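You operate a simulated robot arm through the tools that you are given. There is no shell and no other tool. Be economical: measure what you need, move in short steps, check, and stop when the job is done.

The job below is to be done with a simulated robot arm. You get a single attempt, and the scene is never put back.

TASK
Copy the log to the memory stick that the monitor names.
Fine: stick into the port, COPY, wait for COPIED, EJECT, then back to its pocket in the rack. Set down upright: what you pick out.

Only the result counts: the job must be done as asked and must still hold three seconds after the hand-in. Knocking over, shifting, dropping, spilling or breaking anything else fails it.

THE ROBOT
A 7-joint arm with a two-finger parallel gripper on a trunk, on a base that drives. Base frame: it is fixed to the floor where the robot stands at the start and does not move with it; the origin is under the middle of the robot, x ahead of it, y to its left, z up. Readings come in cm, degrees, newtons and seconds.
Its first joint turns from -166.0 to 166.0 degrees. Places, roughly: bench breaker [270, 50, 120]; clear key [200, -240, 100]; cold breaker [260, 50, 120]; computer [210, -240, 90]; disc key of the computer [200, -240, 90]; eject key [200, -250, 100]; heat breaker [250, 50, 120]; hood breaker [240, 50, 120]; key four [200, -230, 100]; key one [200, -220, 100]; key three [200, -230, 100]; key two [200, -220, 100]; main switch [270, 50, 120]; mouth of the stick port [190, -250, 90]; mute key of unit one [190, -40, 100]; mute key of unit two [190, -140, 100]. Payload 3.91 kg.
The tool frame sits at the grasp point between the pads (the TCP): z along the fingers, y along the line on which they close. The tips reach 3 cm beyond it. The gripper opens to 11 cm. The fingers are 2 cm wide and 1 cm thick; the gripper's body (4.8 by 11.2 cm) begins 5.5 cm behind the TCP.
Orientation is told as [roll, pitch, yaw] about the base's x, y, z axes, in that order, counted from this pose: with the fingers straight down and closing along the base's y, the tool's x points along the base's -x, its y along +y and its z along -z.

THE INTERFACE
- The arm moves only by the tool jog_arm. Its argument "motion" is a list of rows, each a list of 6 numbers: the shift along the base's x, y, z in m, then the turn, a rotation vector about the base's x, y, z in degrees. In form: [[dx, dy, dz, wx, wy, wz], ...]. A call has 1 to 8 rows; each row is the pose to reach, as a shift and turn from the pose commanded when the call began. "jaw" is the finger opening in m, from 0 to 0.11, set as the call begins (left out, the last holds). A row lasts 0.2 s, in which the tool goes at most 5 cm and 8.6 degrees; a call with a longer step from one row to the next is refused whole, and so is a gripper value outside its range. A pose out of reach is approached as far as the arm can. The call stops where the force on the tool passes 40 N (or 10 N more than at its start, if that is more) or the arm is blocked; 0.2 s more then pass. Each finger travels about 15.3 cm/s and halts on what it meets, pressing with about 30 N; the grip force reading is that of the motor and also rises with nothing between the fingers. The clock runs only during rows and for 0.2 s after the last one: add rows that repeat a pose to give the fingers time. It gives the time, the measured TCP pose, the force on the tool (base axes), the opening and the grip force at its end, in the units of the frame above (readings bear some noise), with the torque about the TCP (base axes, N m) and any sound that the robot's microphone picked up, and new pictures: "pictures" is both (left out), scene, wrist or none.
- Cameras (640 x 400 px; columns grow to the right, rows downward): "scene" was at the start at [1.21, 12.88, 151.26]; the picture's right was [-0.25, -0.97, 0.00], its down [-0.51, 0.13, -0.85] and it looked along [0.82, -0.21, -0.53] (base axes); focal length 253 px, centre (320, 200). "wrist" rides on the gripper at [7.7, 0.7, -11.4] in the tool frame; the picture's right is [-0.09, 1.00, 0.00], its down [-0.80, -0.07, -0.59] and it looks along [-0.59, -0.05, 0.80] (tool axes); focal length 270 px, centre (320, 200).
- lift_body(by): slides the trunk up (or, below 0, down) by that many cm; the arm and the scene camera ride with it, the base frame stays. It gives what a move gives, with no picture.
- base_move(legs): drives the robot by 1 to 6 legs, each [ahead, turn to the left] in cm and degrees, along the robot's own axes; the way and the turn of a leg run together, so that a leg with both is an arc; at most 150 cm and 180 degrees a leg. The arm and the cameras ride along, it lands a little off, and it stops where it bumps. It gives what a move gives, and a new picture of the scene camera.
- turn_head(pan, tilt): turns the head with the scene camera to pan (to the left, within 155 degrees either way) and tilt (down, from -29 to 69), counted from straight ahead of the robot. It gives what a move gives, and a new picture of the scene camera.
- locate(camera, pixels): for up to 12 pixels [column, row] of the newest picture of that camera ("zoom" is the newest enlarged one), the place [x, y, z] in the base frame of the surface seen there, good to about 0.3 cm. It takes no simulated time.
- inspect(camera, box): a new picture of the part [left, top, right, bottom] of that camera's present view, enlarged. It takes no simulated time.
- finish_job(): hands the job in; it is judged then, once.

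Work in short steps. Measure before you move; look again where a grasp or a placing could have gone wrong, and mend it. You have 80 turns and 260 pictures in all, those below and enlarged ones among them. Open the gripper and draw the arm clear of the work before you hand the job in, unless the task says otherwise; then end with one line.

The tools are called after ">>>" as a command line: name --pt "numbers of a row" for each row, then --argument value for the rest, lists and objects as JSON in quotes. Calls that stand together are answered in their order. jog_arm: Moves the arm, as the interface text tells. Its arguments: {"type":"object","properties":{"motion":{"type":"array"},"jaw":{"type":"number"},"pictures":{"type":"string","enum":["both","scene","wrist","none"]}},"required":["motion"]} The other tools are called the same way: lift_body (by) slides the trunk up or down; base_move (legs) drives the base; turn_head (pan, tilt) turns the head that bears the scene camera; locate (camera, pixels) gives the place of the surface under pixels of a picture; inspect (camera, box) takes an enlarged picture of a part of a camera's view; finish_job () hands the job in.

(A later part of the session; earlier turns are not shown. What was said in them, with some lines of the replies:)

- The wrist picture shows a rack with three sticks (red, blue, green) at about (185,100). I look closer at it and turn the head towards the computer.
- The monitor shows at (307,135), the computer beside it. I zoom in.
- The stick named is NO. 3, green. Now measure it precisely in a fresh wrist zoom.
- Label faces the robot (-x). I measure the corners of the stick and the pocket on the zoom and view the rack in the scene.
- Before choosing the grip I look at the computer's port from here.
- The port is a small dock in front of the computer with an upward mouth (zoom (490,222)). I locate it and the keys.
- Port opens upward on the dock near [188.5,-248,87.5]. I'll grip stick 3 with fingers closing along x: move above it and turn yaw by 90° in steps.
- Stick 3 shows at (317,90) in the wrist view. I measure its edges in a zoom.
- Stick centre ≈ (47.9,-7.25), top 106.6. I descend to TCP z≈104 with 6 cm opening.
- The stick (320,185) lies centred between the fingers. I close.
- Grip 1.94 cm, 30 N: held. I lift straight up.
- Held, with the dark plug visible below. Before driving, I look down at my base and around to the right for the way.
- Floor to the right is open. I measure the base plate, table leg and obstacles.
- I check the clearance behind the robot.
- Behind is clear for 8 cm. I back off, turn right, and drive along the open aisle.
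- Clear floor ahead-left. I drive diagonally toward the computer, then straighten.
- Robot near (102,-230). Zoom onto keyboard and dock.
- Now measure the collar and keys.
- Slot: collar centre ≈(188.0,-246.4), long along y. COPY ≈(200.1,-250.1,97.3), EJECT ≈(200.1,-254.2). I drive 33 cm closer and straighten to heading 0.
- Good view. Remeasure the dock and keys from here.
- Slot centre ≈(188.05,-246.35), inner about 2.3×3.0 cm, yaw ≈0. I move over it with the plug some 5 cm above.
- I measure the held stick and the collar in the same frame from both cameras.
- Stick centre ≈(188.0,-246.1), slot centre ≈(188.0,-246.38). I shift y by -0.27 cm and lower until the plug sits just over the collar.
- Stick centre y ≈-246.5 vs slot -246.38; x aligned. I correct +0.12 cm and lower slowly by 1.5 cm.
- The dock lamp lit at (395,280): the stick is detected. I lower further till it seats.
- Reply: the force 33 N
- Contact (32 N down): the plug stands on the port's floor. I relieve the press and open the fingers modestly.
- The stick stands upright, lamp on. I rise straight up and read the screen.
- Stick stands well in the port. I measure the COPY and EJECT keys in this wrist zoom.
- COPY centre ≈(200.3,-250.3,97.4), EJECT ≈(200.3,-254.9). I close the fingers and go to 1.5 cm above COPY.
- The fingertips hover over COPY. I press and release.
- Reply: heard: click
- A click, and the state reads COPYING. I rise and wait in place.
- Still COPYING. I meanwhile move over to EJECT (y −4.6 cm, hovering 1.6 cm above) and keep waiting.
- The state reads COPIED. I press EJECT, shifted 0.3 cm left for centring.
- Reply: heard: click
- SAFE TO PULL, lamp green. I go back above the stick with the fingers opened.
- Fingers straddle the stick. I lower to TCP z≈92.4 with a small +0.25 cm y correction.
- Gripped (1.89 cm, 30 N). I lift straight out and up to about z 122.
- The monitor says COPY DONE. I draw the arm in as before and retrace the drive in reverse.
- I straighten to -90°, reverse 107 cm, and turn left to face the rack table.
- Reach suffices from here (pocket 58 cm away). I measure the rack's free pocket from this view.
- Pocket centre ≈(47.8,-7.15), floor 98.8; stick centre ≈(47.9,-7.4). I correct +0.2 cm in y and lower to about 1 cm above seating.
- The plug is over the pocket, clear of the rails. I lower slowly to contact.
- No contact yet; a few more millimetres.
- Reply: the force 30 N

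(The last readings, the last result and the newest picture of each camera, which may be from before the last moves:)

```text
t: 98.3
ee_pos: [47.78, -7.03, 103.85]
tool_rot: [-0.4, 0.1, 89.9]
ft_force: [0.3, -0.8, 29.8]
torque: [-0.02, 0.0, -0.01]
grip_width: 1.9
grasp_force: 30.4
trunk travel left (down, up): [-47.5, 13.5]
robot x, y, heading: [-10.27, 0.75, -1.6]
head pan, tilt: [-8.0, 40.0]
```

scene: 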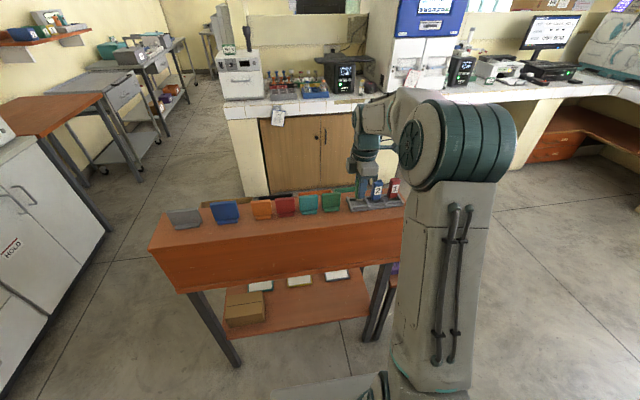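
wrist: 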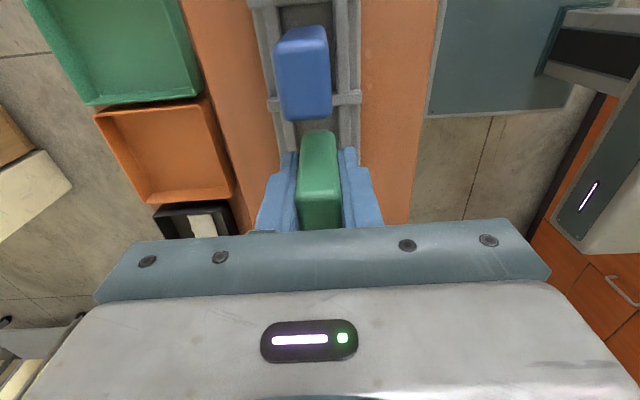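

The stick is on the floor of its pocket (30 N). I relieve 0.2 cm and open.

>>> jog_arm --pt "0 0 0.002 0 0 0" --pt "0 0 0.002 0 0 0" --pictures "none"

>>> jog_arm --pt "0 0 0 0 0 0" --pt "0 0 0 0 0 0" --jaw 0.05 --pictures "none"

>>> jog_arm --pt "0 0 0.02 0 0 0" --pt "0 0 0.05 0 0 0" --pt "0 0 0.1 0 0 0" --pt "0 0 0.15 0 0 0" --pt "0 0 0.18 0 0 0" --pt "0 0 0.18 0 0 0" --pictures "both"

>>> inspect --camera "scene" --box '[336, 170, 416, 220]'

```text
t: 98.9
ee_pos: [47.82, -7.05, 103.81]
tool_rot: [-0.1, 0.0, 89.8]
ft_force: [4.2, -2.2, 26.7]
torque: [-0.07, -0.24, 0.0]
grip_width: 1.94
grasp_force: 30.2
trunk travel left (down, up): [-47.5, 13.5]
robot x, y, heading: [-10.05, 0.85, -1.7]
head pan, tilt: [-8.0, 40.0]
```

```text
t: 99.5
ee_pos: [47.88, -7.02, 103.66]
tool_rot: [0.1, 0.0, 90.0]
ft_force: [-0.1, 0.5, 0.4]
torque: [0.04, 0.01, 0.01]
grip_width: 5.0
grasp_force: 0.0
trunk travel left (down, up): [-47.5, 13.5]
robot x, y, heading: [-10.17, 1.33, -2.2]
head pan, tilt: [-8.0, 40.0]
```

```text
t: 100.9
ee_pos: [47.74, -7.07, 121.73]
tool_rot: [0.0, 0.0, 90.0]
ft_force: [-0.5, 0.3, -0.1]
torque: [-0.01, 0.01, 0.03]
grip_width: 5.02
grasp_force: 0.2
trunk travel left (down, up): [-47.5, 13.5]
robot x, y, heading: [-10.08, 0.92, -1.7]
head pan, tilt: [-8.0, 40.0]
```

scene: 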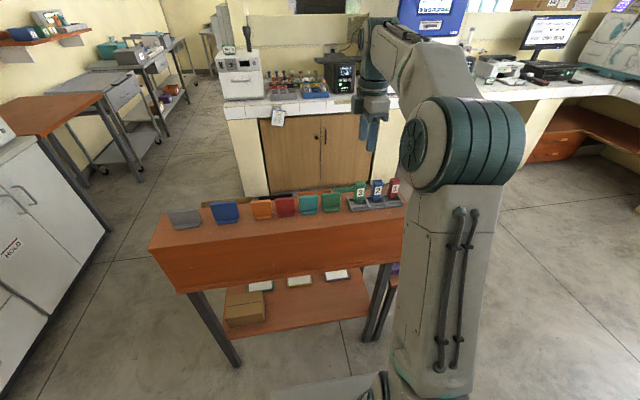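
wrist: 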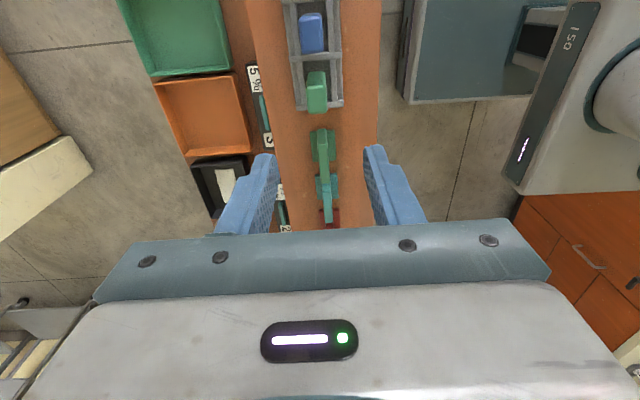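

```text
8.00 times, centred on (376, 195) of scene
```

zoom: 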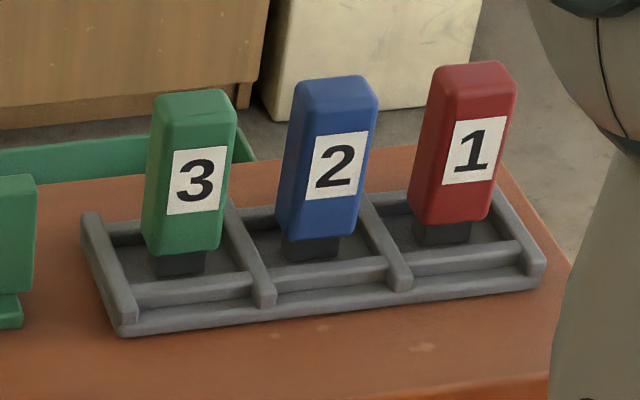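

Stick 3 stands upright in its pocket, the arm is clear, and the gripper is open. I check the monitor a last time.

>>> inspect --camera "scene" --box '[510, 5, 606, 85]'

```text
5.00 times, centred on (558, 45) of scene
```

zoom: 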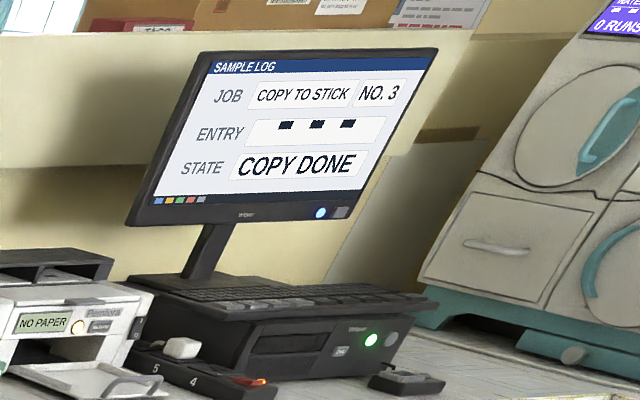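

The monitor shows COPY DONE; I hand in.

>>> finish_job

```text
The job is handed in.
```

The log is copied to stick No. 3, the one the monitor names: the screen reads COPY DONE, and the stick was ejected and stands upright back in its pocket in the rack.
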